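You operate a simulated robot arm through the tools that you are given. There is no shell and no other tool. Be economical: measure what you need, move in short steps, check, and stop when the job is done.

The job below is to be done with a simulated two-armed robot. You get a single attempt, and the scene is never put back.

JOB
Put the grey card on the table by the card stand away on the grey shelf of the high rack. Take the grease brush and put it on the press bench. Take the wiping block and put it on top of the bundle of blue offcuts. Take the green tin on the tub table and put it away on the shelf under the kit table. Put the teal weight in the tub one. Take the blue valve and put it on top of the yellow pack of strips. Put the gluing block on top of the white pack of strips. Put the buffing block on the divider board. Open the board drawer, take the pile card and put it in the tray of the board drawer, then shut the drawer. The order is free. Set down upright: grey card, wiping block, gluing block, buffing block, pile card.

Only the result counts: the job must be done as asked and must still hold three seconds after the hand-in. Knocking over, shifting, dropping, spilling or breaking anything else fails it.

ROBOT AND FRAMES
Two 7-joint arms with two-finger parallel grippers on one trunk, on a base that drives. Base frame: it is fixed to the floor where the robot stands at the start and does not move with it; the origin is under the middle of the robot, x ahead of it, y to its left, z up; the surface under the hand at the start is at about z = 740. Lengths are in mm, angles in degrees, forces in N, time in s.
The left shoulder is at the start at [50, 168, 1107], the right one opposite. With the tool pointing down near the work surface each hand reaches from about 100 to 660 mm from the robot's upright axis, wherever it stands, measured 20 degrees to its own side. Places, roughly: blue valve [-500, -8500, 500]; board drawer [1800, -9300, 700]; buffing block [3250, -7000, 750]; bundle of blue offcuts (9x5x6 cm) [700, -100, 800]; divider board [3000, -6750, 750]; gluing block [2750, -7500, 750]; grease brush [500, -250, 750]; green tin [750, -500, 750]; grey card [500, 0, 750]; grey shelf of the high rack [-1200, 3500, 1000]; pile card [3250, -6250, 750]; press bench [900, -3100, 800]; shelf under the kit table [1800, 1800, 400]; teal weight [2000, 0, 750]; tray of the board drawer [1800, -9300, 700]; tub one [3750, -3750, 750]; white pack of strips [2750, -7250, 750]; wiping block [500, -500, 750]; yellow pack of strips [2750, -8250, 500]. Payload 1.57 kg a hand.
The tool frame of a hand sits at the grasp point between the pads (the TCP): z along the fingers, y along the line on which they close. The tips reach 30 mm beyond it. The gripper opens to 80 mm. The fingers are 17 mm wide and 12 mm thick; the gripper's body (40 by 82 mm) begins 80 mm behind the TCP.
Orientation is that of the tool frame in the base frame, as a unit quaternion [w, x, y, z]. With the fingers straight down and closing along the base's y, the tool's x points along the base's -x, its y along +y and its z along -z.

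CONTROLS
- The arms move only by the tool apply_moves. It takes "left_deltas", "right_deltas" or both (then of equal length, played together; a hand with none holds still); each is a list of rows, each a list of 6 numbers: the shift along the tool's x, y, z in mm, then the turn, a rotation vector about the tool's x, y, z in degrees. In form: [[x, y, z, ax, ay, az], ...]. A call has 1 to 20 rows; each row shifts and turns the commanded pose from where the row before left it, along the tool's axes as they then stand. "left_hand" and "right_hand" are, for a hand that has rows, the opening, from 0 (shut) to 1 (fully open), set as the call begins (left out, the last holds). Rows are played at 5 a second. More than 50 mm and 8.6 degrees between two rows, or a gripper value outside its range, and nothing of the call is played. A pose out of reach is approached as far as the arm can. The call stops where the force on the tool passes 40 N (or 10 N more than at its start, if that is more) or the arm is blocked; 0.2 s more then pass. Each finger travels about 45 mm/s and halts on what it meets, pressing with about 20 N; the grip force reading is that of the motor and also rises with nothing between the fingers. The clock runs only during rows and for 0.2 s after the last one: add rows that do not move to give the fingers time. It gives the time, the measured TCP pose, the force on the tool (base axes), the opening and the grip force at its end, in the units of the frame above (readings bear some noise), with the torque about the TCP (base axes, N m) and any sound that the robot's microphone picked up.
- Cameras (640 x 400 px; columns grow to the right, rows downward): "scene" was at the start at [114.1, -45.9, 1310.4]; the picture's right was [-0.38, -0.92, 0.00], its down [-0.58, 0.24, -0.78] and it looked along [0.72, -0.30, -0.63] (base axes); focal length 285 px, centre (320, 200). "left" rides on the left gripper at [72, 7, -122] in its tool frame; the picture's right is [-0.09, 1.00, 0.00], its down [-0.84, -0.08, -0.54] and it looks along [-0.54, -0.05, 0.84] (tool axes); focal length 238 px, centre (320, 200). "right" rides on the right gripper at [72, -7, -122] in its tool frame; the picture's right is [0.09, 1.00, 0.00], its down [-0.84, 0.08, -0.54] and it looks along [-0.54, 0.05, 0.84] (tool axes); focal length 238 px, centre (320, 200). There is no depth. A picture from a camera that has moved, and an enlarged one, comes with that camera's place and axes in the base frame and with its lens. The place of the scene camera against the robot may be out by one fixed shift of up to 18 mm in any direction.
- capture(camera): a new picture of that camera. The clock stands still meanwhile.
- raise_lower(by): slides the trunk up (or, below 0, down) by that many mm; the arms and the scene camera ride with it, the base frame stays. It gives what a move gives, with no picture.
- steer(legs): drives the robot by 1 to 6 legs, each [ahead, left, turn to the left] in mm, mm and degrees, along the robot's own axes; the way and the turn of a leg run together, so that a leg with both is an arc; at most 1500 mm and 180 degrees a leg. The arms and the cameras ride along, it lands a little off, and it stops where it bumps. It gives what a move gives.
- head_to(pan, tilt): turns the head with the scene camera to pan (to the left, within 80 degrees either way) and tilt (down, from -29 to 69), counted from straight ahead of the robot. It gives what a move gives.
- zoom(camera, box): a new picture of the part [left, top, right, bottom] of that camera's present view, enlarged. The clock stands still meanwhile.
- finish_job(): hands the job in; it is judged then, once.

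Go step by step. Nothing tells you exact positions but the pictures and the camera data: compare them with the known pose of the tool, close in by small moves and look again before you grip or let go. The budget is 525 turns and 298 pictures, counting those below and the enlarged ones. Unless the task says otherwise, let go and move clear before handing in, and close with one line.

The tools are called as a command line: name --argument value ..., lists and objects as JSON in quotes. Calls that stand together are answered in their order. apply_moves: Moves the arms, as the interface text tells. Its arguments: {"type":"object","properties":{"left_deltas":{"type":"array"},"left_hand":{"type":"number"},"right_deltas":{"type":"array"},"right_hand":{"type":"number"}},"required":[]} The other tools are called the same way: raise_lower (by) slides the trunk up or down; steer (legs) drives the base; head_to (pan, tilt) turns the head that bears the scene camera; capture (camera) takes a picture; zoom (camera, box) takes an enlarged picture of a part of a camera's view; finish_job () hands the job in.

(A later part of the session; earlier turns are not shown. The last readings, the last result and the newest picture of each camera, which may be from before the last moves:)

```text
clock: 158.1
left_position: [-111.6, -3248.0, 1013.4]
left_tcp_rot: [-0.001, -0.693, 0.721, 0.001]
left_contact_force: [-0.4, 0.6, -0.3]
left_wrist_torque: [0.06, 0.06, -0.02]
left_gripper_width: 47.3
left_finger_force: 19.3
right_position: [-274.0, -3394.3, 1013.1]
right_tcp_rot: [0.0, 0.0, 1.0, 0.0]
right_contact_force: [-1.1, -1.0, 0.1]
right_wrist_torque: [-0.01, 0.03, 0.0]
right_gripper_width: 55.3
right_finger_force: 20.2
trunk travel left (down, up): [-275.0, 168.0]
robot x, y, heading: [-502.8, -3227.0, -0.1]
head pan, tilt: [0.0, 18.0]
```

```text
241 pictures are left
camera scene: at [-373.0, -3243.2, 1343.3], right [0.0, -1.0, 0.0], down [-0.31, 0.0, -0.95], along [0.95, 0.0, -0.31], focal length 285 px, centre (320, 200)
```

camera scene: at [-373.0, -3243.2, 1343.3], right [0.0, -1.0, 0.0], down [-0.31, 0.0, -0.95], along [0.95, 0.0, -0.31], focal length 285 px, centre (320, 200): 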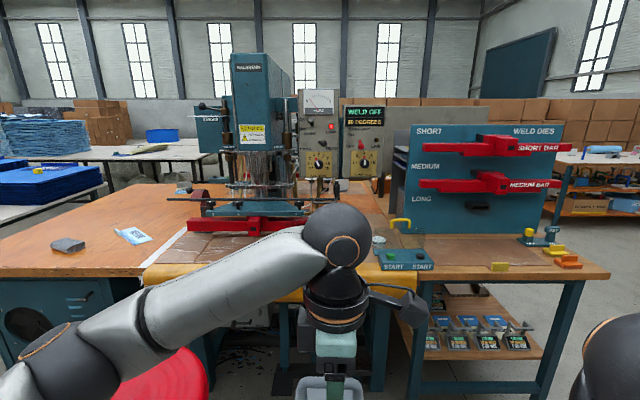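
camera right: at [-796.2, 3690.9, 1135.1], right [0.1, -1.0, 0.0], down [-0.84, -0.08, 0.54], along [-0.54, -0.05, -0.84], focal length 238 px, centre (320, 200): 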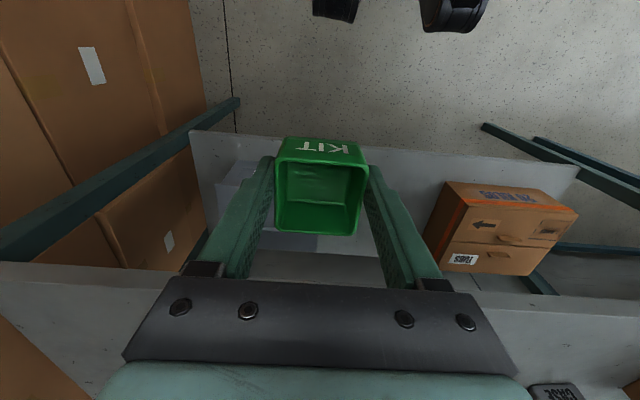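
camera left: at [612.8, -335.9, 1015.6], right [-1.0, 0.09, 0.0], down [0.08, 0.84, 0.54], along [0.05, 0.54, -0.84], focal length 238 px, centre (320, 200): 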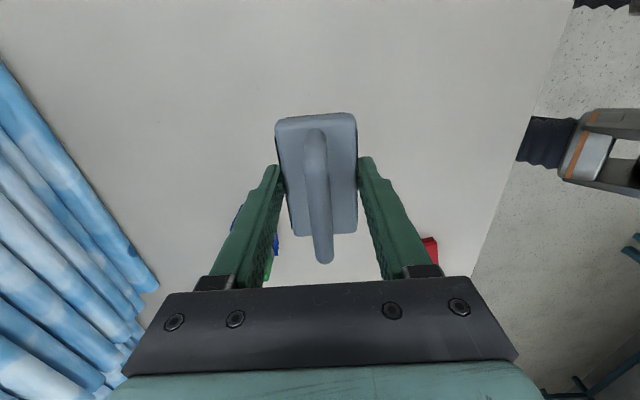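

zoom --camera "scene" --box '[0, 170, 320, 370]'

zoom --camera "scene" --box '[300, 170, 620, 370]'

```text
2.00 times, centred on (160, 270) of scene
camera zoom: at [-373.0, -3243.2, 1343.3], right [0.0, -1.0, 0.0], down [-0.31, 0.0, -0.95], along [0.95, 0.0, -0.31], focal length 570 px, centre (640, 60)
```

zoom: 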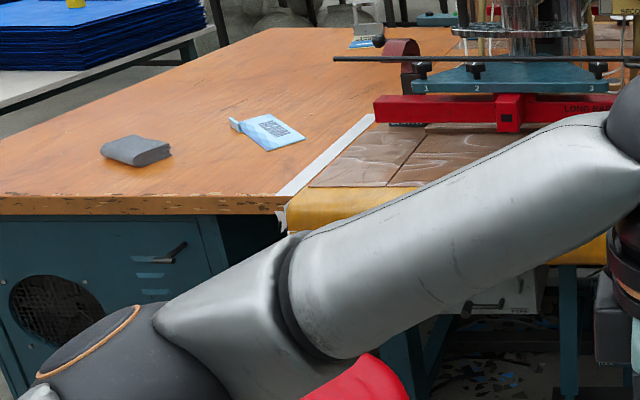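

```text
2.00 times, centred on (460, 270) of scene
camera zoom: at [-373.0, -3243.2, 1343.3], right [0.0, -1.0, 0.0], down [-0.31, 0.0, -0.95], along [0.95, 0.0, -0.31], focal length 570 px, centre (40, 60)
```

zoom: 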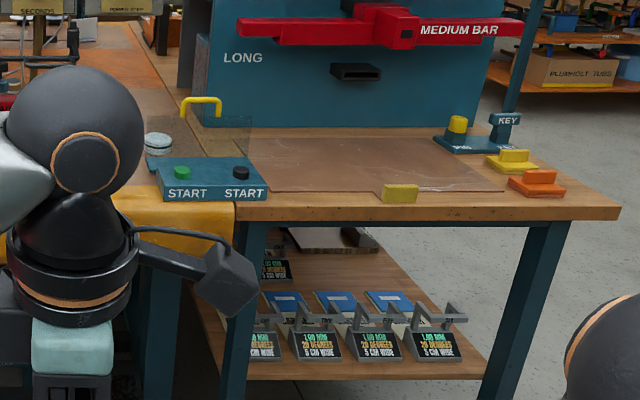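

The central part with the yellow edge and the press is surely "press bench". I'll go closer and look down for free surface there.

steer --legs '[[400, -150, 0]]'

head_to --pan 12 --tilt 32

capture --camera "scene"

capture --camera "left"

```text
clock: 160.7
left_position: [285.6, -3398.0, 1013.9]
left_tcp_rot: [0.0, -0.692, 0.721, 0.001]
left_contact_force: [1.0, 0.1, -0.4]
left_wrist_torque: [-0.04, 0.01, 0.02]
left_gripper_width: 47.4
left_finger_force: 19.8
right_position: [124.4, -3545.3, 1013.5]
right_tcp_rot: [0.0, 0.001, 1.0, 0.0]
right_contact_force: [0.3, 1.0, -0.1]
right_wrist_torque: [0.02, 0.01, 0.02]
right_gripper_width: 55.2
right_finger_force: 19.8
trunk travel left (down, up): [-275.0, 168.0]
robot x, y, heading: [-105.8, -3382.8, -0.3]
head pan, tilt: [0.0, 18.0]
```

```text
clock: 161.5
left_position: [286.2, -3398.3, 1013.9]
left_tcp_rot: [-0.001, -0.693, 0.721, 0.001]
left_contact_force: [-0.4, 0.3, -1.0]
left_wrist_torque: [0.0, 0.02, 0.01]
left_gripper_width: 47.3
left_finger_force: 19.5
right_position: [123.4, -3544.5, 1013.5]
right_tcp_rot: [0.001, 0.0, 1.0, 0.0]
right_contact_force: [0.1, -0.5, -0.3]
right_wrist_torque: [-0.02, 0.01, -0.02]
right_gripper_width: 55.4
right_finger_force: 20.7
trunk travel left (down, up): [-275.0, 168.0]
robot x, y, heading: [-105.9, -3380.3, -0.3]
head pan, tilt: [12.0, 32.0]
```

```text
238 pictures are left
camera scene: at [19.1, -3375.8, 1320.9], right [0.21, -0.98, 0.0], down [-0.52, -0.11, -0.85], along [0.83, 0.17, -0.53], focal length 285 px, centre (320, 200)
```

scene: 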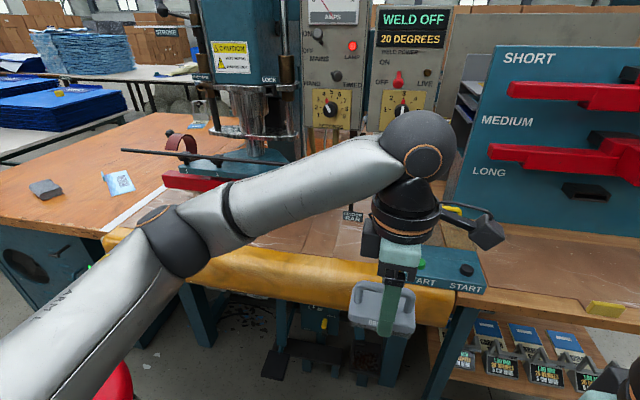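

```text
237 pictures are left
camera left: at [276.9, -3471.3, 1134.9], right [-0.99, 0.13, 0.0], down [0.11, 0.83, 0.54], along [0.07, 0.54, -0.84], focal length 238 px, centre (320, 200)
```

left: 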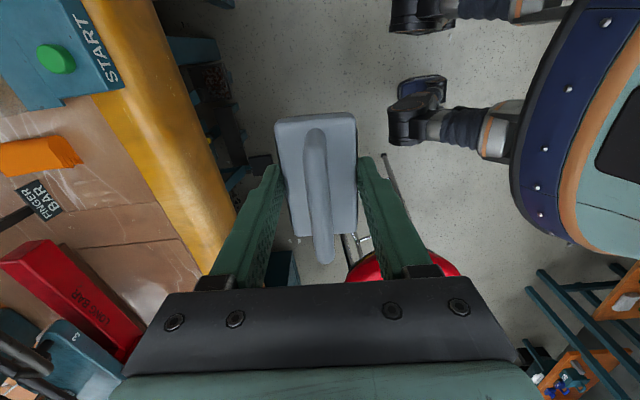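

The brown bed between the yellow pad and the red bar near (640, -3300) is free. I'll step right (away from the stool) and ahead.

steer --legs '[[0, -150, 0], [160, 0, 0]]'

apply_moves --left_deltas '[[-45, 0, 0, 0, 0, 0], [-45, 0, 0, 0, 0, 0], [-45, 0, 0, 0, 0, 0], [-45, 0, 0, 0, 0, 0], [-45, 0, 0, 0, 0, 0], [0, -45, 0, 0, 0, 0], [0, -45, 0, 0, 0, 0], [0, -45, 0, 0, 0, 0]]'

capture --camera "scene"

capture --camera "left"

```text
clock: 164.4
left_position: [447.3, -3546.2, 1012.7]
left_tcp_rot: [-0.001, -0.694, 0.72, 0.001]
left_contact_force: [-0.4, 0.0, -0.6]
left_wrist_torque: [0.0, 0.01, -0.02]
left_gripper_width: 47.6
left_finger_force: 20.3
right_position: [284.3, -3690.9, 1013.5]
right_tcp_rot: [0.001, 0.0, 1.0, -0.001]
right_contact_force: [-0.2, -0.6, -0.8]
right_wrist_torque: [-0.03, 0.03, 0.0]
right_gripper_width: 55.3
right_finger_force: 20.2
trunk travel left (down, up): [-275.0, 168.0]
robot x, y, heading: [55.7, -3524.5, 0.1]
head pan, tilt: [12.0, 32.0]
```

```text
clock: 166.2
left_position: [590.0, -3324.8, 1012.7]
left_tcp_rot: [0.0, -0.694, 0.72, 0.001]
left_contact_force: [-0.8, -1.0, -1.1]
left_wrist_torque: [0.04, -0.03, 0.02]
left_gripper_width: 47.4
left_finger_force: 20.1
right_position: [284.5, -3692.9, 1013.6]
right_tcp_rot: [0.0, 0.0, 1.0, 0.001]
right_contact_force: [0.7, 0.2, -0.4]
right_wrist_torque: [0.0, 0.02, -0.01]
right_gripper_width: 55.4
right_finger_force: 20.4
trunk travel left (down, up): [-275.0, 168.0]
robot x, y, heading: [55.5, -3530.7, 0.1]
head pan, tilt: [12.0, 32.0]
```

```text
236 pictures are left
camera scene: at [179.7, -3523.6, 1320.7], right [0.21, -0.98, 0.0], down [-0.52, -0.11, -0.85], along [0.83, 0.18, -0.53], focal length 285 px, centre (320, 200)
```

scene: 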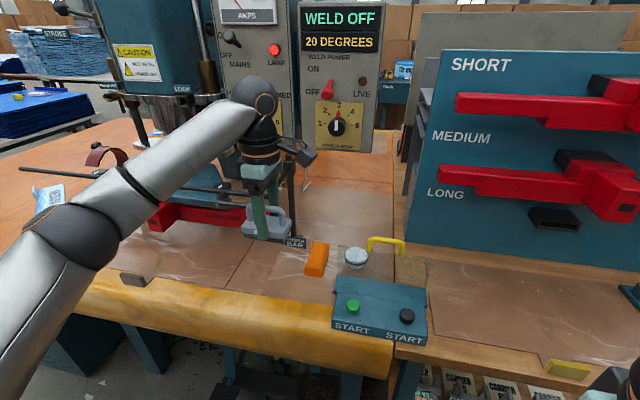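

```text
235 pictures are left
camera left: at [581.0, -3398.6, 1134.6], right [-0.99, 0.13, 0.0], down [0.11, 0.83, 0.54], along [0.07, 0.54, -0.84], focal length 238 px, centre (320, 200)
```

left: 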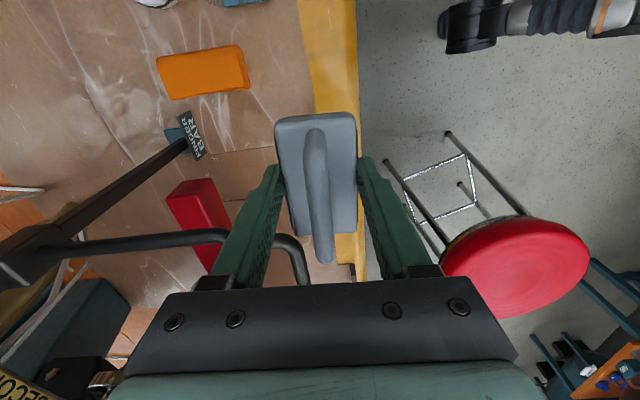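

A guard rod of the press hangs near the hand on its +y side, so I'll move the hand away from it (toward -y) and look again.

apply_moves --left_deltas '[[40, 0, 0, 0, 0, 1], [40, 0, 0, 0, 0, 1], [0, -35, 0, 0, 0, 0]]'

capture --camera "left"

capture --camera "scene"

```text
clock: 167.0
left_position: [620.6, -3409.0, 1012.1]
left_tcp_rot: [0.0, -0.68, 0.733, 0.002]
left_contact_force: [0.9, 0.1, -1.4]
left_wrist_torque: [-0.01, -0.01, -0.02]
left_gripper_width: 47.4
left_finger_force: 20.0
right_position: [285.5, -3691.8, 1013.4]
right_tcp_rot: [0.0, -0.001, 1.0, -0.001]
right_contact_force: [0.5, 0.6, -0.1]
right_wrist_torque: [-0.01, 0.03, 0.01]
right_gripper_width: 55.3
right_finger_force: 19.8
trunk travel left (down, up): [-275.0, 168.0]
robot x, y, heading: [56.8, -3530.5, 0.1]
head pan, tilt: [12.0, 32.0]
```

```text
234 pictures are left
camera left: at [608.9, -3481.1, 1134.5], right [-0.99, 0.16, 0.0], down [0.14, 0.83, 0.54], along [0.09, 0.54, -0.84], focal length 238 px, centre (320, 200)
```

left: 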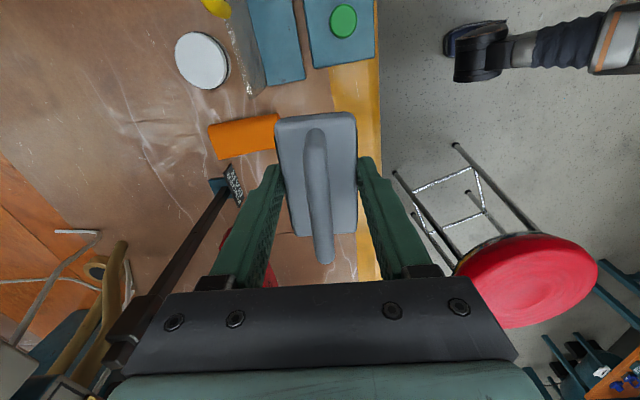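

```text
233 pictures are left
camera scene: at [179.6, -3523.5, 1320.8], right [0.21, -0.98, 0.0], down [-0.52, -0.11, -0.85], along [0.83, 0.18, -0.53], focal length 285 px, centre (320, 200)
```

scene: 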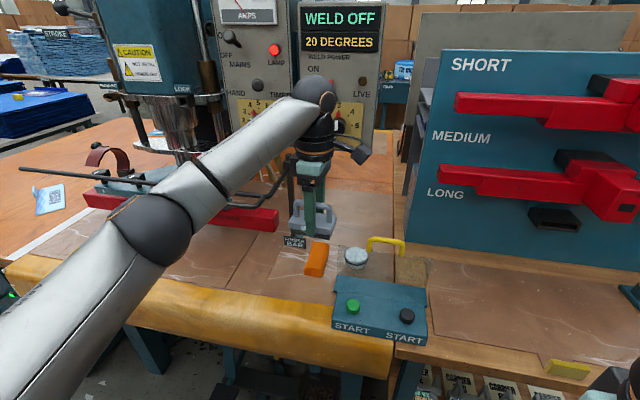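

The guard rod's corner is near (682, -3275, 968). Placing the brush at (638, -3348) keeps hand and fingers clear of rod, orange block and pad.

apply_moves --left_deltas '[[0, 0, 0, 0, 0, -4.2], [-30, -9, 0, 0, 0, 0], [-31, -9, 0, 0, 0, 0], [0, 0, 40, 0, 0, 0], [0, 0, 40, 0, 0, 0]]'

capture --camera "left"

zoom --camera "scene" --box '[180, 130, 440, 300]'

```text
clock: 168.2
left_position: [639.1, -3347.3, 933.1]
left_tcp_rot: [0.0, 0.708, -0.706, 0.0]
left_contact_force: [-0.4, -0.3, -1.5]
left_wrist_torque: [0.04, 0.0, -0.02]
left_gripper_width: 47.6
left_finger_force: 20.4
right_position: [283.8, -3692.1, 1013.5]
right_tcp_rot: [0.0, 0.0, 1.0, 0.0]
right_contact_force: [0.3, 0.8, -1.1]
right_wrist_torque: [-0.02, -0.01, -0.02]
right_gripper_width: 55.2
right_finger_force: 19.8
trunk travel left (down, up): [-275.0, 168.0]
robot x, y, heading: [55.6, -3530.8, -0.1]
head pan, tilt: [12.0, 32.0]
```

```text
232 pictures are left
camera left: at [632.6, -3420.2, 1054.7], right [-1.0, 0.09, 0.0], down [0.08, 0.84, 0.54], along [0.05, 0.54, -0.84], focal length 238 px, centre (320, 200)
```

left: 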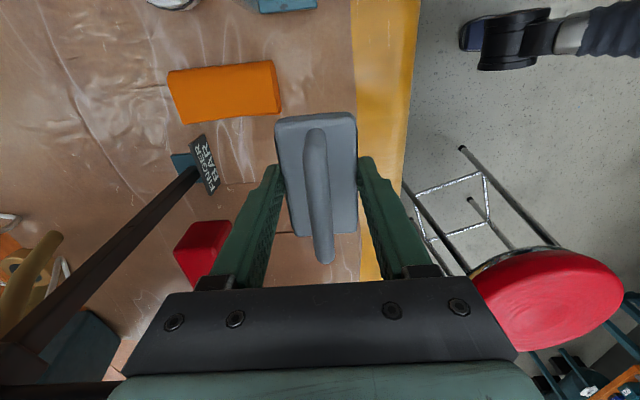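

```text
2.35 times, centred on (310, 215) of scene
camera zoom: at [179.6, -3523.2, 1320.8], right [0.21, -0.98, 0.0], down [-0.52, -0.11, -0.85], along [0.83, 0.18, -0.53], focal length 671 px, centre (344, 165)
```

zoom: 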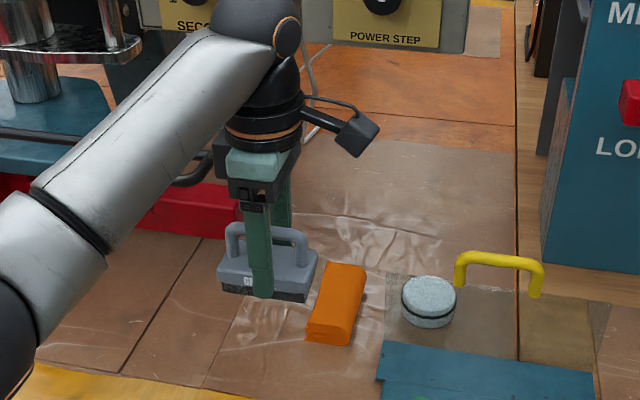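

Clear on all sides. Descending.

apply_moves --left_deltas '[[0, 0, 35, 0, 0, 0], [0, 0, 25, 0, 0, 0], [0, 0, 4, 0, 0, 0], [0, 0, 4, 0, 0, 0], [0, 0, 3, 0, 0, 0], [0, 0, 0, 0, 0, 0]]'

zoom --camera "scene" --box '[180, 130, 440, 300]'

```text
clock: 169.6
left_position: [637.8, -3347.3, 862.3]
left_tcp_rot: [0.0, 0.707, -0.707, -0.002]
left_contact_force: [0.5, 0.2, -1.6]
left_wrist_torque: [0.02, 0.01, -0.01]
left_gripper_width: 47.4
left_finger_force: 20.0
right_position: [284.4, -3692.6, 1014.4]
right_tcp_rot: [0.0, 0.0, 1.0, 0.0]
right_contact_force: [-0.2, -0.9, -0.2]
right_wrist_torque: [-0.01, -0.01, 0.0]
right_gripper_width: 55.0
right_finger_force: 20.7
trunk travel left (down, up): [-275.0, 168.0]
robot x, y, heading: [54.8, -3531.6, -0.2]
head pan, tilt: [12.0, 32.0]
```

```text
2.35 times, centred on (310, 215) of scene
camera zoom: at [179.4, -3523.2, 1320.8], right [0.21, -0.98, 0.0], down [-0.52, -0.11, -0.85], along [0.83, 0.18, -0.53], focal length 671 px, centre (344, 165)
```

zoom: 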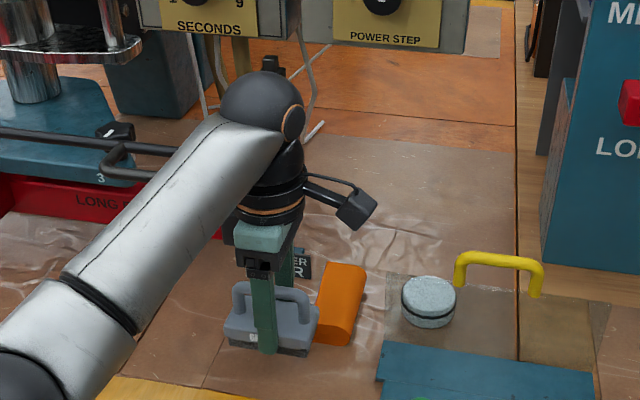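

apply_moves --left_deltas '[[0, 0, 3, 0, 0, 0], [0, 0, 3, 0, 0, 0], [0, 0, 3, 0, 0, 0], [0, 0, 3, 0, 0, 0], [0, 0, 3, 0, 0, 0], [0, 0, 3, 0, 0, 0], [0, 0, 3, 0, 0, 0], [0, 0, 0, 0, 0, 0]]'

```text
clock: 171.4
left_position: [637.2, -3346.8, 840.2]
left_tcp_rot: [0.0, 0.708, -0.706, -0.001]
left_contact_force: [0.7, 0.4, -0.3]
left_wrist_torque: [0.0, 0.04, -0.03]
left_gripper_width: 47.5
left_finger_force: 20.0
right_position: [284.1, -3691.1, 1013.6]
right_tcp_rot: [0.0, 0.0, 1.0, 0.0]
right_contact_force: [0.0, -0.1, -0.3]
right_wrist_torque: [0.01, 0.0, -0.01]
right_gripper_width: 55.1
right_finger_force: 19.9
trunk travel left (down, up): [-275.0, 168.0]
robot x, y, heading: [55.3, -3528.5, 0.1]
head pan, tilt: [12.0, 32.0]
```

apply_moves --left_deltas '[[0, 0, 3, 0, 0, 0], [0, 0, 3, 0, 0, 0], [0, 0, 3, 0, 0, 0], [0, 0, 3, 0, 0, 0], [0, 0, 3, 0, 0, 0], [0, 0, 0, 0, 0, 0]]'

zoom --camera "scene" --box '[180, 160, 440, 330]'

```text
clock: 172.8
left_position: [638.3, -3347.2, 827.0]
left_tcp_rot: [-0.001, 0.707, -0.707, 0.0]
left_contact_force: [0.2, 0.0, -0.5]
left_wrist_torque: [0.0, -0.02, 0.0]
left_gripper_width: 47.4
left_finger_force: 19.7
right_position: [285.2, -3693.7, 1013.1]
right_tcp_rot: [0.0, 0.0, 1.0, 0.0]
right_contact_force: [0.0, 0.4, -0.3]
right_wrist_torque: [-0.01, 0.0, -0.01]
right_gripper_width: 55.5
right_finger_force: 20.6
trunk travel left (down, up): [-275.0, 168.0]
robot x, y, heading: [57.5, -3530.8, 0.2]
head pan, tilt: [12.0, 32.0]
```

```text
2.35 times, centred on (310, 245) of scene
camera zoom: at [179.4, -3523.2, 1320.8], right [0.21, -0.98, 0.0], down [-0.52, -0.11, -0.85], along [0.83, 0.18, -0.53], focal length 671 px, centre (344, 94)
```

zoom: 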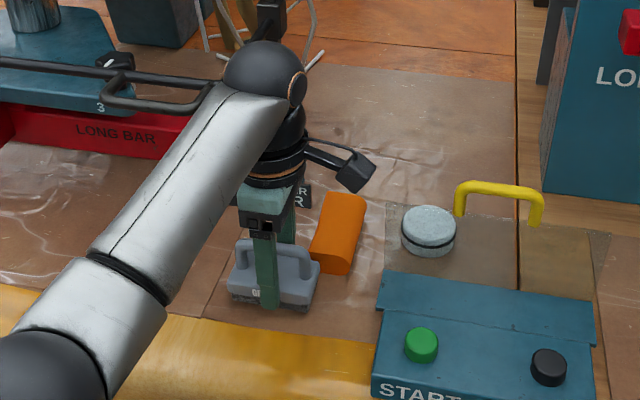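

apply_moves --left_deltas '[[0, 0, 3, 0, 0, 0], [0, 0, 3, 0, 0, 0], [0, 0, 3, 0, 0, 0], [0, 0, 3, 0, 0, 0], [0, 0, 3, 0, 0, 0], [0, 0, 3, 0, 0, 0], [0, 0, 0, 0, 0, 0]]'

zoom --camera "scene" --box '[220, 200, 380, 300]'

```text
clock: 174.4
left_position: [637.9, -3347.7, 810.1]
left_tcp_rot: [0.001, -0.707, 0.707, 0.0]
left_contact_force: [0.5, -0.5, 17.4]
left_wrist_torque: [0.02, 0.06, 0.0]
left_gripper_width: 47.8
left_finger_force: 19.7
right_position: [283.9, -3691.8, 1013.9]
right_tcp_rot: [0.0, 0.0, 1.0, 0.0]
right_contact_force: [-0.4, 0.6, -0.3]
right_wrist_torque: [-0.03, 0.02, 0.03]
right_gripper_width: 55.3
right_finger_force: 19.5
trunk travel left (down, up): [-275.0, 168.0]
robot x, y, heading: [59.3, -3531.9, -0.0]
head pan, tilt: [12.0, 32.0]
```

```text
4.00 times, centred on (300, 250) of scene
camera zoom: at [177.7, -3523.8, 1321.1], right [0.21, -0.98, 0.0], down [-0.52, -0.11, -0.85], along [0.83, 0.18, -0.53], focal length 1141 px, centre (400, 0)
```

zoom: 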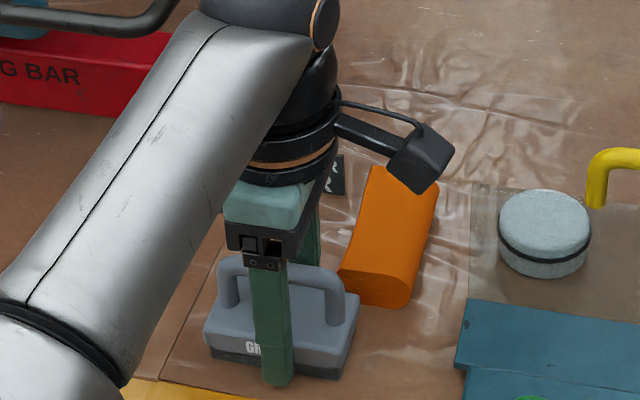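

The brush touches down (bench surface z ≈ 766). Ease, open and lift straight up.

apply_moves --left_deltas '[[0, 0, -1.5, 0, 0, 0], [0, 0, 0, 0, 0, 0]]'

apply_moves --left_hand 0.78 --left_deltas '[[0, 0, 0, 0, 0, 0], [0, 0, 0, 0, 0, 0], [0, 0, 0, 0, 0, 0], [0, 0, -20, 0, 0, 0], [0, 0, -40, 0, 0, 0], [0, 0, -40, 0, 0, 0], [0, 0, -40, 0, 0, 0], [0, 0, -40, 0, 0, 0], [20, 0, -30, 0, 0, 0], [40, 0, 0, 0, 0, 0]]'

capture --camera "scene"

```text
clock: 175.0
left_position: [638.9, -3348.1, 809.9]
left_tcp_rot: [0.0, 0.708, -0.707, 0.0]
left_contact_force: [4.1, -2.0, 10.0]
left_wrist_torque: [-0.19, -0.23, -0.03]
left_gripper_width: 47.5
left_finger_force: 20.0
right_position: [284.4, -3692.7, 1014.3]
right_tcp_rot: [0.0, 0.0, 1.0, 0.0]
right_contact_force: [0.0, -0.6, -1.2]
right_wrist_torque: [-0.01, 0.0, -0.01]
right_gripper_width: 55.7
right_finger_force: 19.9
trunk travel left (down, up): [-275.0, 168.0]
robot x, y, heading: [57.2, -3530.1, -0.1]
head pan, tilt: [12.0, 32.0]
```

```text
clock: 177.2
left_position: [638.1, -3407.0, 1021.5]
left_tcp_rot: [0.0, 0.708, -0.707, 0.0]
left_contact_force: [-0.2, 0.3, 0.4]
left_wrist_torque: [0.02, 0.01, 0.02]
left_gripper_width: 62.3
left_finger_force: 0.1
right_position: [284.3, -3692.8, 1014.1]
right_tcp_rot: [0.0, 0.001, 1.0, 0.0]
right_contact_force: [0.6, 0.0, -0.5]
right_wrist_torque: [0.0, 0.04, 0.03]
right_gripper_width: 55.1
right_finger_force: 20.3
trunk travel left (down, up): [-275.0, 168.0]
robot x, y, heading: [55.2, -3532.1, -0.0]
head pan, tilt: [12.0, 32.0]
```

```text
227 pictures are left
camera scene: at [179.3, -3523.9, 1320.8], right [0.21, -0.98, 0.0], down [-0.52, -0.11, -0.85], along [0.83, 0.18, -0.53], focal length 285 px, centre (320, 200)
```

scene: 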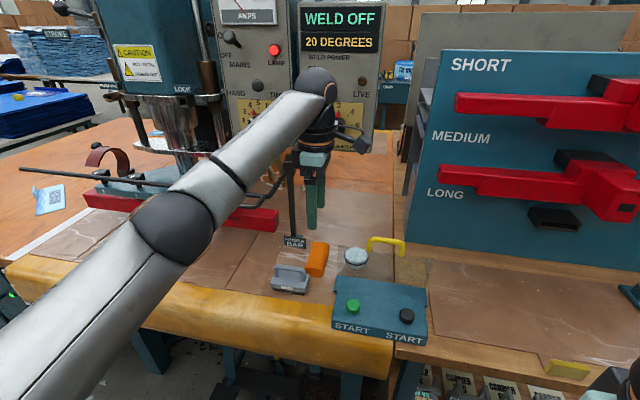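

The brush rests on the press bench. Retracting the left arm, backing off and looking south-east for the way round.

apply_moves --left_deltas '[[0, 45, 0, 0, 0, 0], [0, 45, 0, 0, 0, 0], [0, 0, -20, 0, 0, 8.5], [0, 0, -20, 0, 0, 8.5], [0, 0, 0, 0, 0, 8.5], [0, 0, 0, 0, 0, 8.5], [0, 0, 0, 0, 0, 8.5], [0, 0, 0, 0, 0, 8.5], [0, 0, 0, 0, 0, 8.5], [0, 0, 0, 0, 0, 8.5], [0, 0, 0, 0, 0, 8.5], [0, 0, 0, 0, 0, 8.5], [0, 0, 0, 0, 0, 5]]'

steer --legs '[[-450, 0, 0], [0, 0, -60]]'

head_to --pan 15 --tilt 12

capture --camera "scene"

```text
clock: 180.0
left_position: [547.9, -3407.7, 1060.0]
left_tcp_rot: [0.0, 0.0, 1.0, 0.001]
left_contact_force: [0.3, -0.5, -1.0]
left_wrist_torque: [-0.01, -0.01, 0.01]
left_gripper_width: 62.5
left_finger_force: 0.1
right_position: [284.2, -3692.1, 1014.4]
right_tcp_rot: [0.0, 0.0, 1.0, 0.0]
right_contact_force: [-1.1, 0.3, -1.5]
right_wrist_torque: [0.0, 0.02, -0.02]
right_gripper_width: 55.4
right_finger_force: 19.9
trunk travel left (down, up): [-275.0, 168.0]
robot x, y, heading: [57.2, -3531.1, 0.1]
head pan, tilt: [12.0, 32.0]
```

```text
clock: 185.4
left_position: [-42.6, -3895.1, 1059.7]
left_tcp_rot: [0.0, 0.5, 0.866, 0.0]
left_contact_force: [-0.6, 0.0, 0.5]
left_wrist_torque: [-0.05, 0.0, 0.01]
left_gripper_width: 62.4
left_finger_force: 0.2
right_position: [-420.7, -3808.2, 1012.5]
right_tcp_rot: [0.0, 0.5, 0.866, -0.001]
right_contact_force: [-0.3, -0.1, -1.1]
right_wrist_torque: [0.02, -0.04, -0.02]
right_gripper_width: 55.4
right_finger_force: 19.8
trunk travel left (down, up): [-275.0, 168.0]
robot x, y, heading: [-390.8, -3530.6, -59.9]
head pan, tilt: [12.0, 32.0]
```

```text
clock: 186.2
left_position: [-43.3, -3893.6, 1060.0]
left_tcp_rot: [0.0, 0.499, 0.866, 0.001]
left_contact_force: [-0.6, -0.2, -1.0]
left_wrist_torque: [0.02, 0.02, -0.02]
left_gripper_width: 62.5
left_finger_force: 0.0
right_position: [-421.7, -3808.3, 1013.2]
right_tcp_rot: [0.0, 0.5, 0.866, -0.001]
right_contact_force: [-0.5, -0.5, -0.4]
right_wrist_torque: [0.02, -0.02, 0.02]
right_gripper_width: 55.3
right_finger_force: 19.8
trunk travel left (down, up): [-275.0, 168.0]
robot x, y, heading: [-390.6, -3531.1, -60.3]
head pan, tilt: [15.0, 12.0]
```

```text
226 pictures are left
camera scene: at [-312.0, -3642.9, 1353.0], right [-0.71, -0.71, 0.0], down [-0.15, 0.15, -0.98], along [0.69, -0.69, -0.21], focal length 285 px, centre (320, 200)
```

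scene: 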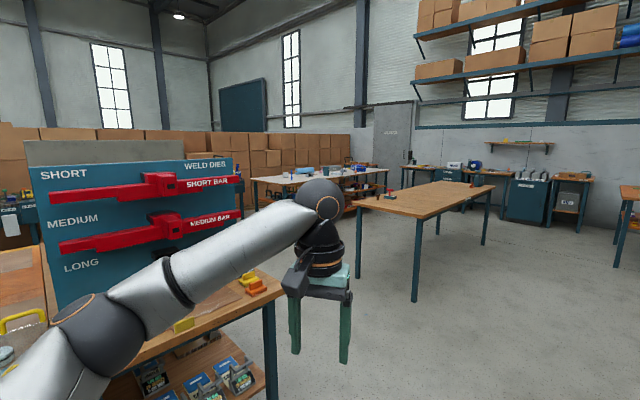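

Open floor lies south of the die table (corner near y -4240) and north of a wooden table at y ≈ -5790. I'll drive through this corridor eastwards.

steer --legs '[[0, 0, -30], [1450, 0, 0], [0, 0, 90], [1500, 0, 0], [700, 0, 0]]'

head_to --pan 30 --tilt 12

capture --camera "scene"

head_to --pan 75 --tilt 12

capture --camera "scene"

```text
clock: 209.1
left_position: [2288.2, -4861.7, 1061.3]
left_tcp_rot: [0.0, 0.004, 1.0, 0.0]
left_contact_force: [0.0, -0.4, 0.0]
left_wrist_torque: [0.01, 0.01, -0.04]
left_gripper_width: 62.4
left_finger_force: 0.1
right_position: [2022.5, -5143.5, 1013.0]
right_tcp_rot: [0.0, 0.003, 1.0, 0.0]
right_contact_force: [0.3, -0.3, -1.3]
right_wrist_torque: [0.05, -0.03, 0.0]
right_gripper_width: 55.3
right_finger_force: 20.3
trunk travel left (down, up): [-275.0, 168.0]
robot x, y, heading: [1794.7, -4980.9, -0.3]
head pan, tilt: [15.0, 12.0]
```

```text
clock: 209.9
left_position: [2288.7, -4860.1, 1060.4]
left_tcp_rot: [0.001, 0.004, 1.0, 0.0]
left_contact_force: [0.0, -0.1, 0.0]
left_wrist_torque: [0.02, -0.02, -0.03]
left_gripper_width: 62.5
left_finger_force: 0.0
right_position: [2023.6, -5144.1, 1014.6]
right_tcp_rot: [0.001, 0.004, 1.0, 0.0]
right_contact_force: [-0.5, -0.7, -0.4]
right_wrist_torque: [0.0, 0.0, 0.0]
right_gripper_width: 55.3
right_finger_force: 20.2
trunk travel left (down, up): [-275.0, 168.0]
robot x, y, heading: [1796.7, -4976.7, -0.5]
head pan, tilt: [30.0, 12.0]
```

```text
225 pictures are left
camera scene: at [1912.4, -4945.9, 1353.1], right [0.49, -0.87, 0.0], down [-0.18, -0.1, -0.98], along [0.85, 0.48, -0.21], focal length 285 px, centre (320, 200)
```

scene: 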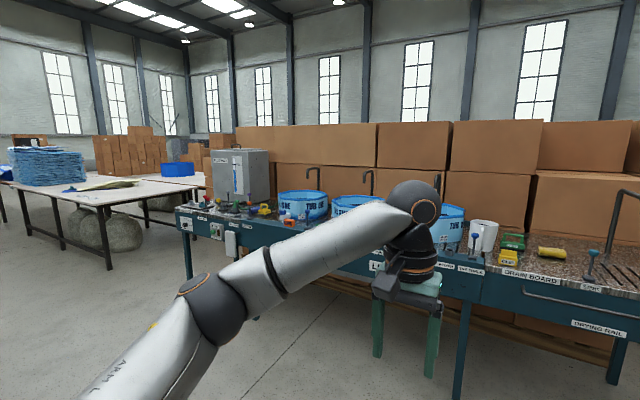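

```text
clock: 211.0
left_position: [2288.6, -4859.2, 1060.2]
left_tcp_rot: [0.0, 0.003, 1.0, 0.001]
left_contact_force: [0.3, 0.0, 0.3]
left_wrist_torque: [0.0, 0.02, -0.01]
left_gripper_width: 62.5
left_finger_force: 0.0
right_position: [2023.4, -5144.2, 1013.4]
right_tcp_rot: [0.0, 0.004, 1.0, -0.001]
right_contact_force: [0.6, -0.3, -1.7]
right_wrist_torque: [-0.04, 0.01, 0.0]
right_gripper_width: 55.2
right_finger_force: 19.5
trunk travel left (down, up): [-275.0, 168.0]
robot x, y, heading: [1795.8, -4981.0, -0.3]
head pan, tilt: [75.0, 12.0]
```

```text
224 pictures are left
camera scene: at [1856.1, -4902.1, 1353.1], right [0.96, -0.27, 0.0], down [-0.06, -0.2, -0.98], along [0.26, 0.94, -0.21], focal length 285 px, centre (320, 200)
```

scene: 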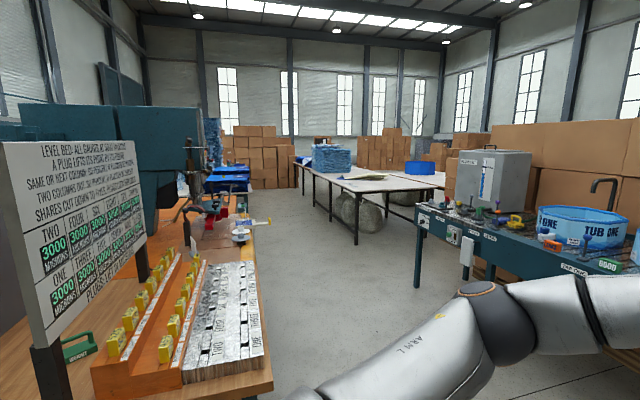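

The north aisle between x 1900 and 3370 is open. I'll drive into it and look further.

steer --legs '[[750, 0, 0], [0, 0, 90], [1500, 0, 0], [1500, 0, 0]]'

head_to --pan 10 --tilt 15

capture --camera "scene"

```text
clock: 232.9
left_position: [2506.9, -1473.1, 1058.9]
left_tcp_rot: [-0.001, -0.695, 0.719, 0.001]
left_contact_force: [0.1, -0.4, -0.8]
left_wrist_torque: [-0.03, 0.03, 0.01]
left_gripper_width: 62.4
left_finger_force: 0.0
right_position: [2783.7, -1746.2, 1014.6]
right_tcp_rot: [0.0, -0.695, 0.719, 0.0]
right_contact_force: [0.1, -0.6, -0.4]
right_wrist_torque: [-0.05, -0.02, 0.0]
right_gripper_width: 55.4
right_finger_force: 19.9
trunk travel left (down, up): [-275.0, 168.0]
robot x, y, heading: [2613.2, -1967.2, 88.2]
head pan, tilt: [75.0, 12.0]
```

```text
clock: 234.3
left_position: [2507.0, -1472.7, 1059.3]
left_tcp_rot: [-0.001, -0.695, 0.719, 0.001]
left_contact_force: [-0.2, 0.8, 0.7]
left_wrist_torque: [0.01, 0.0, -0.02]
left_gripper_width: 62.4
left_finger_force: 0.1
right_position: [2782.5, -1745.9, 1014.1]
right_tcp_rot: [0.001, -0.695, 0.719, 0.0]
right_contact_force: [-0.1, 0.2, -0.1]
right_wrist_torque: [-0.03, 0.0, -0.04]
right_gripper_width: 55.1
right_finger_force: 19.8
trunk travel left (down, up): [-275.0, 168.0]
robot x, y, heading: [2611.7, -1965.4, 88.0]
head pan, tilt: [10.0, 15.0]
```

```text
223 pictures are left
camera scene: at [2595.4, -1848.6, 1348.2], right [0.99, 0.14, 0.0], down [0.04, -0.26, -0.97], along [-0.14, 0.96, -0.26], focal length 285 px, centre (320, 200)
```

scene: 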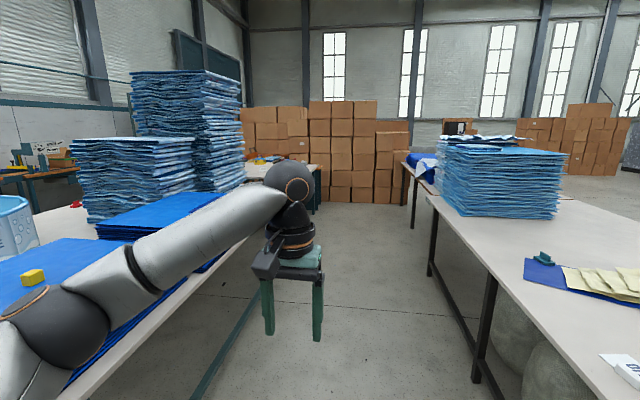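

The weight should be on the tub table's east edge near (1900, 0). I'll drive on north and look left.

steer --legs '[[1450, 0, 2]]'

head_to --pan 45 --tilt 25

capture --camera "scene"

```text
clock: 241.5
left_position: [2504.5, -27.6, 1058.4]
left_tcp_rot: [0.001, 0.71, -0.705, -0.001]
left_contact_force: [0.2, -1.1, -0.2]
left_wrist_torque: [0.03, -0.01, -0.02]
left_gripper_width: 62.4
left_finger_force: 0.2
right_position: [2791.7, -288.7, 1013.4]
right_tcp_rot: [-0.001, 0.711, -0.703, 0.0]
right_contact_force: [0.0, -0.4, -0.6]
right_wrist_torque: [-0.03, 0.02, 0.05]
right_gripper_width: 55.2
right_finger_force: 19.7
trunk travel left (down, up): [-275.0, 168.0]
robot x, y, heading: [2631.1, -517.7, 90.7]
head pan, tilt: [10.0, 15.0]
```

```text
clock: 242.5
left_position: [2503.9, -28.6, 1060.3]
left_tcp_rot: [0.0, 0.71, -0.704, -0.001]
left_contact_force: [-0.4, -1.1, 0.1]
left_wrist_torque: [0.01, -0.04, 0.03]
left_gripper_width: 62.4
left_finger_force: 0.0
right_position: [2793.0, -289.8, 1013.0]
right_tcp_rot: [0.0, 0.711, -0.704, 0.001]
right_contact_force: [-0.3, 0.1, 0.0]
right_wrist_torque: [0.03, 0.03, -0.04]
right_gripper_width: 55.2
right_finger_force: 19.8
trunk travel left (down, up): [-275.0, 168.0]
robot x, y, heading: [2634.8, -521.7, 90.7]
head pan, tilt: [45.0, 25.0]
```

```text
222 pictures are left
camera scene: at [2559.6, -426.9, 1332.0], right [0.7, 0.71, 0.0], down [0.3, -0.3, -0.91], along [-0.65, 0.64, -0.42], focal length 285 px, centre (320, 200)
```

scene: 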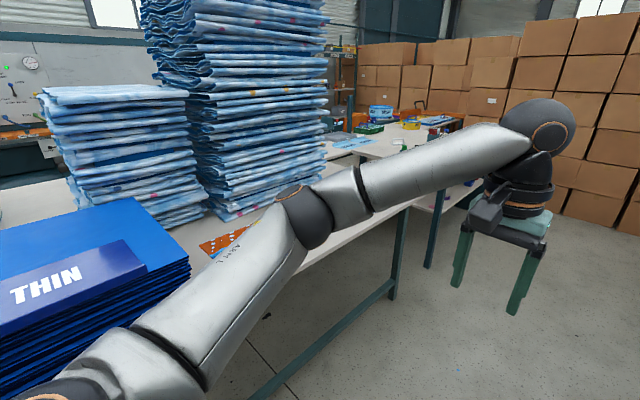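

steer --legs '[[450, 0, 0], [0, 0, 90]]'

head_to --pan 0 --tilt 30

capture --camera "scene"

head_to --pan -50 --tilt 22

capture --camera "scene"

```text
clock: 249.1
left_position: [2135.3, -203.6, 1061.1]
left_tcp_rot: [0.001, 1.0, 0.01, 0.0]
left_contact_force: [-0.2, -0.2, -0.4]
left_wrist_torque: [0.01, -0.03, -0.02]
left_gripper_width: 62.3
left_finger_force: 0.0
right_position: [2395.6, 86.8, 1013.5]
right_tcp_rot: [0.0, 1.0, 0.011, 0.0]
right_contact_force: [0.2, -1.1, 0.3]
right_wrist_torque: [0.0, -0.02, 0.01]
right_gripper_width: 55.3
right_finger_force: 20.4
trunk travel left (down, up): [-275.0, 168.0]
robot x, y, heading: [2623.8, -70.4, -178.6]
head pan, tilt: [45.0, 25.0]
```

```text
clock: 250.2
left_position: [2136.1, -203.0, 1060.1]
left_tcp_rot: [0.001, 1.0, 0.011, 0.0]
left_contact_force: [0.4, -1.4, 0.2]
left_wrist_torque: [0.0, -0.01, 0.0]
left_gripper_width: 62.1
left_finger_force: 0.1
right_position: [2395.0, 87.4, 1013.4]
right_tcp_rot: [0.0, 1.0, 0.01, 0.0]
right_contact_force: [0.5, 0.0, -0.4]
right_wrist_torque: [0.01, -0.01, -0.01]
right_gripper_width: 55.2
right_finger_force: 20.0
trunk travel left (down, up): [-275.0, 168.0]
robot x, y, heading: [2624.6, -71.0, -178.9]
head pan, tilt: [0.0, 30.0]
```

```text
221 pictures are left
camera scene: at [2490.5, -86.7, 1324.0], right [-0.02, 1.0, 0.0], down [0.5, 0.01, -0.87], along [-0.87, -0.02, -0.5], focal length 285 px, centre (320, 200)
```

scene: 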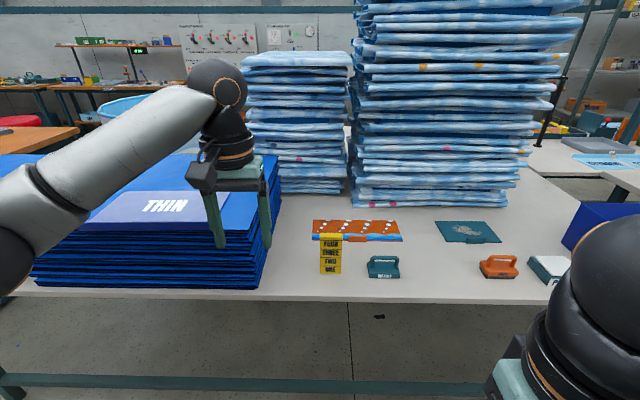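

```text
clock: 251.4
left_position: [2137.2, -203.8, 1059.9]
left_tcp_rot: [0.001, 1.0, 0.01, 0.0]
left_contact_force: [0.6, 0.4, -0.6]
left_wrist_torque: [0.03, -0.01, -0.01]
left_gripper_width: 62.6
left_finger_force: 0.1
right_position: [2395.7, 87.6, 1013.5]
right_tcp_rot: [0.0, 1.0, 0.011, -0.001]
right_contact_force: [0.0, 0.0, -0.4]
right_wrist_torque: [0.01, -0.01, 0.05]
right_gripper_width: 55.3
right_finger_force: 20.5
trunk travel left (down, up): [-275.0, 168.0]
robot x, y, heading: [2625.2, -70.8, -178.7]
head pan, tilt: [-50.0, 22.0]
```

```text
220 pictures are left
camera scene: at [2519.8, -14.9, 1336.8], right [0.75, 0.66, 0.0], down [0.25, -0.28, -0.93], along [-0.61, 0.7, -0.37], focal length 285 px, centre (320, 200)
```

scene: 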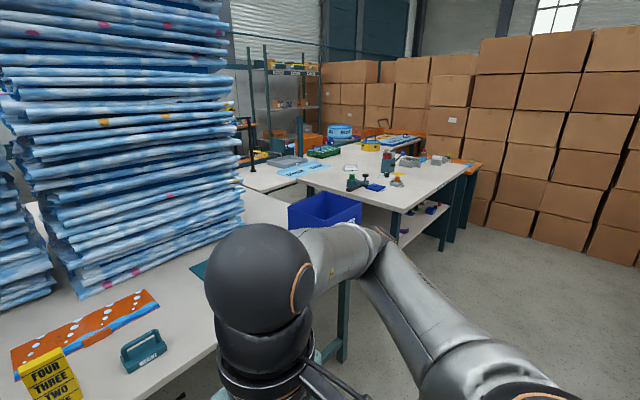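

The teal weight (with handle) is near (1878, 83). First I'll take the tin to the kit table, whose open shelf faces this aisle around y 1300–2500.

steer --legs '[[0, 0, -91.3], [1500, 0, 0], [400, 0, 0], [0, 0, 90]]'

head_to --pan 0 --tilt 35

capture --camera "scene"

```text
clock: 268.6
left_position: [2148.5, 1694.7, 1061.0]
left_tcp_rot: [0.001, 1.0, 0.004, 0.0]
left_contact_force: [-0.7, 0.3, 0.2]
left_wrist_torque: [-0.01, 0.0, 0.0]
left_gripper_width: 62.4
left_finger_force: 0.1
right_position: [2411.2, 1980.9, 1014.3]
right_tcp_rot: [0.0, 1.0, 0.005, 0.0]
right_contact_force: [1.0, -0.2, 0.2]
right_wrist_torque: [0.01, 0.0, -0.05]
right_gripper_width: 55.2
right_finger_force: 19.9
trunk travel left (down, up): [-275.0, 168.0]
robot x, y, heading: [2639.3, 1819.9, -179.6]
head pan, tilt: [-50.0, 22.0]
```

```text
clock: 269.8
left_position: [2148.1, 1695.2, 1059.7]
left_tcp_rot: [0.001, 1.0, 0.004, 0.0]
left_contact_force: [-0.2, -0.4, 0.2]
left_wrist_torque: [0.01, 0.0, 0.01]
left_gripper_width: 62.3
left_finger_force: 0.1
right_position: [2410.3, 1983.3, 1014.0]
right_tcp_rot: [0.0, 1.0, 0.005, 0.0]
right_contact_force: [0.1, 0.3, -0.3]
right_wrist_torque: [0.0, -0.02, -0.01]
right_gripper_width: 54.9
right_finger_force: 20.3
trunk travel left (down, up): [-275.0, 168.0]
robot x, y, heading: [2638.8, 1818.1, -179.6]
head pan, tilt: [0.0, 35.0]
```

```text
219 pictures are left
camera scene: at [2506.0, 1807.2, 1316.2], right [-0.01, 1.0, 0.0], down [0.57, 0.0, -0.82], along [-0.82, -0.01, -0.57], focal length 285 px, centre (320, 200)
```

scene: 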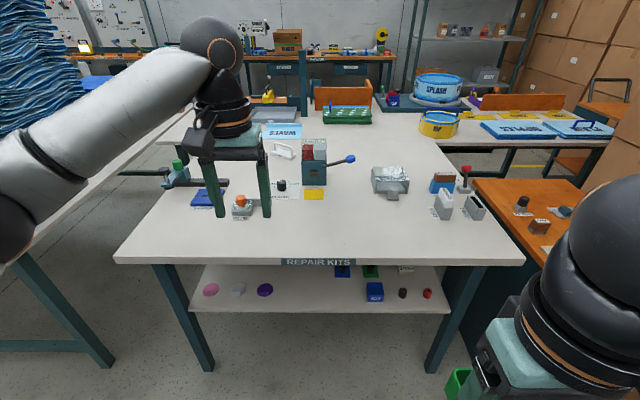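

The shelf's free stretch is around y 1680–1840 at z ≈ 400, its front edge at x ≈ 1885. The tin needs no upright setting, so I'll turn the right hand to point forward and slide it in; first pull the left back/up and extend the right.

apply_moves --left_deltas '[[0, 0, -45, 0, 0, 0], [0, 0, -45, 0, 0, 0], [40, 0, -20, 0, 0, 0], [45, 0, 0, 0, 0, 0], [45, 0, 0, 0, 0, 0]]' --right_deltas '[[-45, 0, 0, 0, 0, 0], [-45, 0, 0, 0, 0, 0], [-45, 0, 0, 0, 0, 0], [-45, 0, 0, 0, 0, 0], [-45, 0, 0, 0, 0, 0]]'

apply_moves --right_deltas '[[0, 0, 0, 0, -8.5, 0], [0, 0, 0, 0, -8.5, 0], [0, 0, 0, 0, -8.5, 0], [0, 0, 0, 0, -8.5, 0], [0, 0, 0, 0, -8.5, 0], [0, 0, 0, 0, -8.5, 0], [0, 0, 0, 0, -8.5, 0], [0, 0, 0, 0, -8.5, 0], [0, 0, 0, 0, -8.5, 0], [0, 0, 0, 0, -8.5, 0], [0, 0, 0, 0, -5, 0]]'

capture --camera "scene"

```text
clock: 271.0
left_position: [2279.7, 1696.7, 1170.1]
left_tcp_rot: [0.001, 1.0, 0.004, 0.001]
left_contact_force: [-0.7, 0.0, -0.3]
left_wrist_torque: [0.02, -0.01, 0.01]
left_gripper_width: 62.5
left_finger_force: 0.1
right_position: [2186.4, 1979.4, 1013.6]
right_tcp_rot: [-0.001, 1.0, 0.004, 0.002]
right_contact_force: [0.0, -0.1, -0.5]
right_wrist_torque: [-0.02, -0.04, 0.01]
right_gripper_width: 55.3
right_finger_force: 20.3
trunk travel left (down, up): [-275.0, 168.0]
robot x, y, heading: [2639.5, 1820.4, -179.6]
head pan, tilt: [0.0, 35.0]
```

```text
clock: 273.4
left_position: [2278.8, 1695.5, 1170.5]
left_tcp_rot: [0.0, 1.0, 0.005, 0.0]
left_contact_force: [0.5, 0.1, -0.4]
left_wrist_torque: [-0.01, 0.01, -0.03]
left_gripper_width: 62.6
left_finger_force: 0.0
right_position: [2187.4, 1959.5, 1011.8]
right_tcp_rot: [0.019, 0.791, 0.014, -0.611]
right_contact_force: [-0.3, 0.3, -1.0]
right_wrist_torque: [0.02, 0.02, 0.02]
right_gripper_width: 55.1
right_finger_force: 19.9
right hand out of reach, approached as far as the arm can: row 9, 10, 11
trunk travel left (down, up): [-275.0, 168.0]
robot x, y, heading: [2642.3, 1822.0, -179.4]
head pan, tilt: [0.0, 35.0]
```

```text
218 pictures are left
camera scene: at [2506.7, 1805.6, 1316.2], right [-0.01, 1.0, 0.0], down [0.57, 0.01, -0.82], along [-0.82, -0.01, -0.57], focal length 285 px, centre (320, 200)
```

scene: 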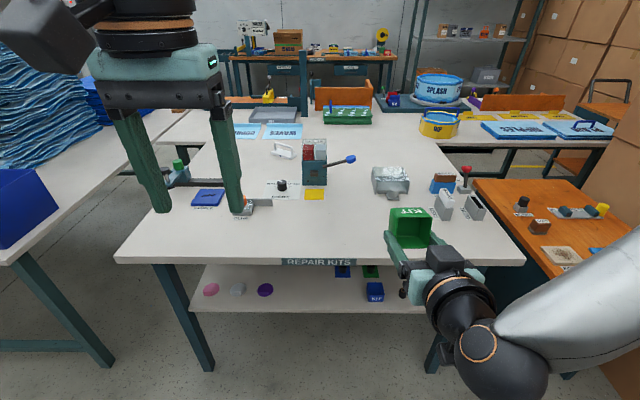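

The hand is pitched about 75°; the arm should do the rest lower down. Lowering the trunk.

raise_lower --by -270

apply_moves --right_deltas '[[40, 0, 10, 0, 0, 0], [40, 0, 10, 0, 0, 0], [40, 0, 10, 0, 0, 0], [40, 0, 10, 0, 0, 0]]'

capture --camera "scene"

```text
clock: 276.1
left_position: [2278.7, 1696.9, 899.5]
left_tcp_rot: [0.0, 1.0, 0.004, -0.001]
left_contact_force: [-0.4, -0.5, -0.4]
left_wrist_torque: [0.01, 0.01, 0.01]
left_gripper_width: 62.4
left_finger_force: 0.2
right_position: [2186.5, 1962.4, 741.7]
right_tcp_rot: [0.018, 0.792, 0.013, -0.61]
right_contact_force: [0.6, -0.5, -0.4]
right_wrist_torque: [0.01, 0.0, 0.0]
right_gripper_width: 55.3
right_finger_force: 19.9
trunk travel left (down, up): [-5.0, 438.0]
robot x, y, heading: [2637.9, 1821.7, -179.5]
head pan, tilt: [0.0, 35.0]
```

```text
clock: 277.1
left_position: [2279.9, 1695.9, 901.6]
left_tcp_rot: [0.0, 1.0, 0.005, 0.001]
left_contact_force: [0.1, -0.2, 0.4]
left_wrist_torque: [0.02, 0.01, 0.0]
left_gripper_width: 62.3
left_finger_force: 0.0
right_position: [2202.2, 1897.4, 612.1]
right_tcp_rot: [0.017, 0.792, 0.011, -0.61]
right_contact_force: [0.5, -0.2, -0.3]
right_wrist_torque: [-0.06, 0.0, -0.01]
right_gripper_width: 55.3
right_finger_force: 19.6
right hand out of reach, approached as far as the arm can: row 1, 2, 3, 4
trunk travel left (down, up): [-5.0, 438.0]
robot x, y, heading: [2637.6, 1819.9, -179.5]
head pan, tilt: [0.0, 35.0]
```

```text
217 pictures are left
camera scene: at [2506.0, 1807.1, 1046.2], right [-0.01, 1.0, 0.0], down [0.57, 0.0, -0.82], along [-0.82, -0.01, -0.57], focal length 285 px, centre (320, 200)
```

scene: 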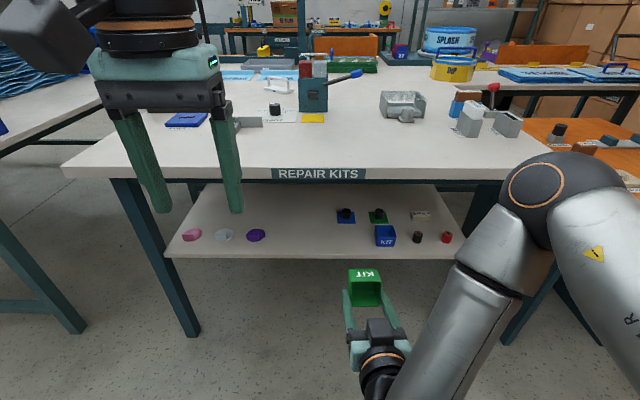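

The arm is cramped with the wrist so near the body. I'll back the base off and extend the arm forward while lowering.

steer --legs '[[-200, 0, 0]]'

apply_moves --right_deltas '[[30, 0, 35, 0, 0, 0], [30, 0, 35, 0, 0, 0], [30, 0, 35, 0, 0, 0], [30, 0, 35, 0, 0, 0], [0, 0, 0, 0, 0, 0]]'

capture --camera "scene"

```text
clock: 278.7
left_position: [2480.1, 1699.4, 900.1]
left_tcp_rot: [0.0, 1.0, 0.004, 0.0]
left_contact_force: [-0.4, 0.2, 0.0]
left_wrist_torque: [0.03, 0.02, 0.02]
left_gripper_width: 62.5
left_finger_force: 0.0
right_position: [2404.3, 1900.5, 611.9]
right_tcp_rot: [0.017, 0.792, 0.012, -0.61]
right_contact_force: [0.0, 1.1, -0.2]
right_wrist_torque: [0.01, -0.06, 0.02]
right_gripper_width: 55.3
right_finger_force: 19.6
trunk travel left (down, up): [-5.0, 438.0]
robot x, y, heading: [2835.3, 1823.8, -179.3]
head pan, tilt: [0.0, 35.0]
```

```text
clock: 279.9
left_position: [2478.7, 1699.9, 900.5]
left_tcp_rot: [0.001, 1.0, 0.003, 0.001]
left_contact_force: [0.4, -1.1, -0.3]
left_wrist_torque: [0.01, -0.01, 0.01]
left_gripper_width: 62.3
left_finger_force: 0.0
right_position: [2313.0, 1816.8, 518.2]
right_tcp_rot: [0.012, 0.795, 0.008, -0.606]
right_contact_force: [0.0, 0.6, -0.8]
right_wrist_torque: [-0.04, -0.03, -0.02]
right_gripper_width: 55.4
right_finger_force: 20.1
right hand out of reach, approached as far as the arm can: row 1, 2, 3, 4
trunk travel left (down, up): [-5.0, 438.0]
robot x, y, heading: [2835.9, 1821.2, -179.8]
head pan, tilt: [0.0, 35.0]
```

```text
216 pictures are left
camera scene: at [2706.8, 1808.7, 1046.2], right [-0.01, 1.0, 0.0], down [0.57, 0.0, -0.82], along [-0.82, -0.01, -0.57], focal length 285 px, centre (320, 200)
```

scene: 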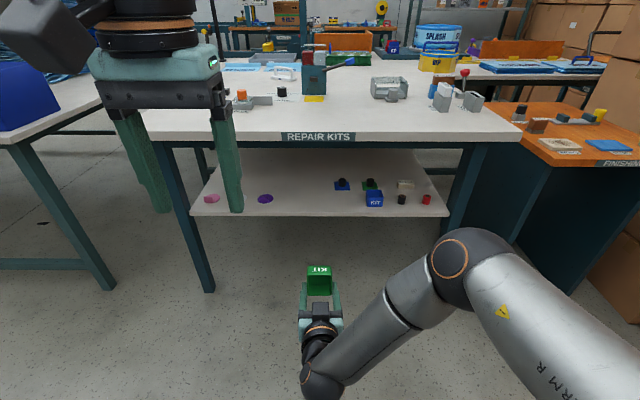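

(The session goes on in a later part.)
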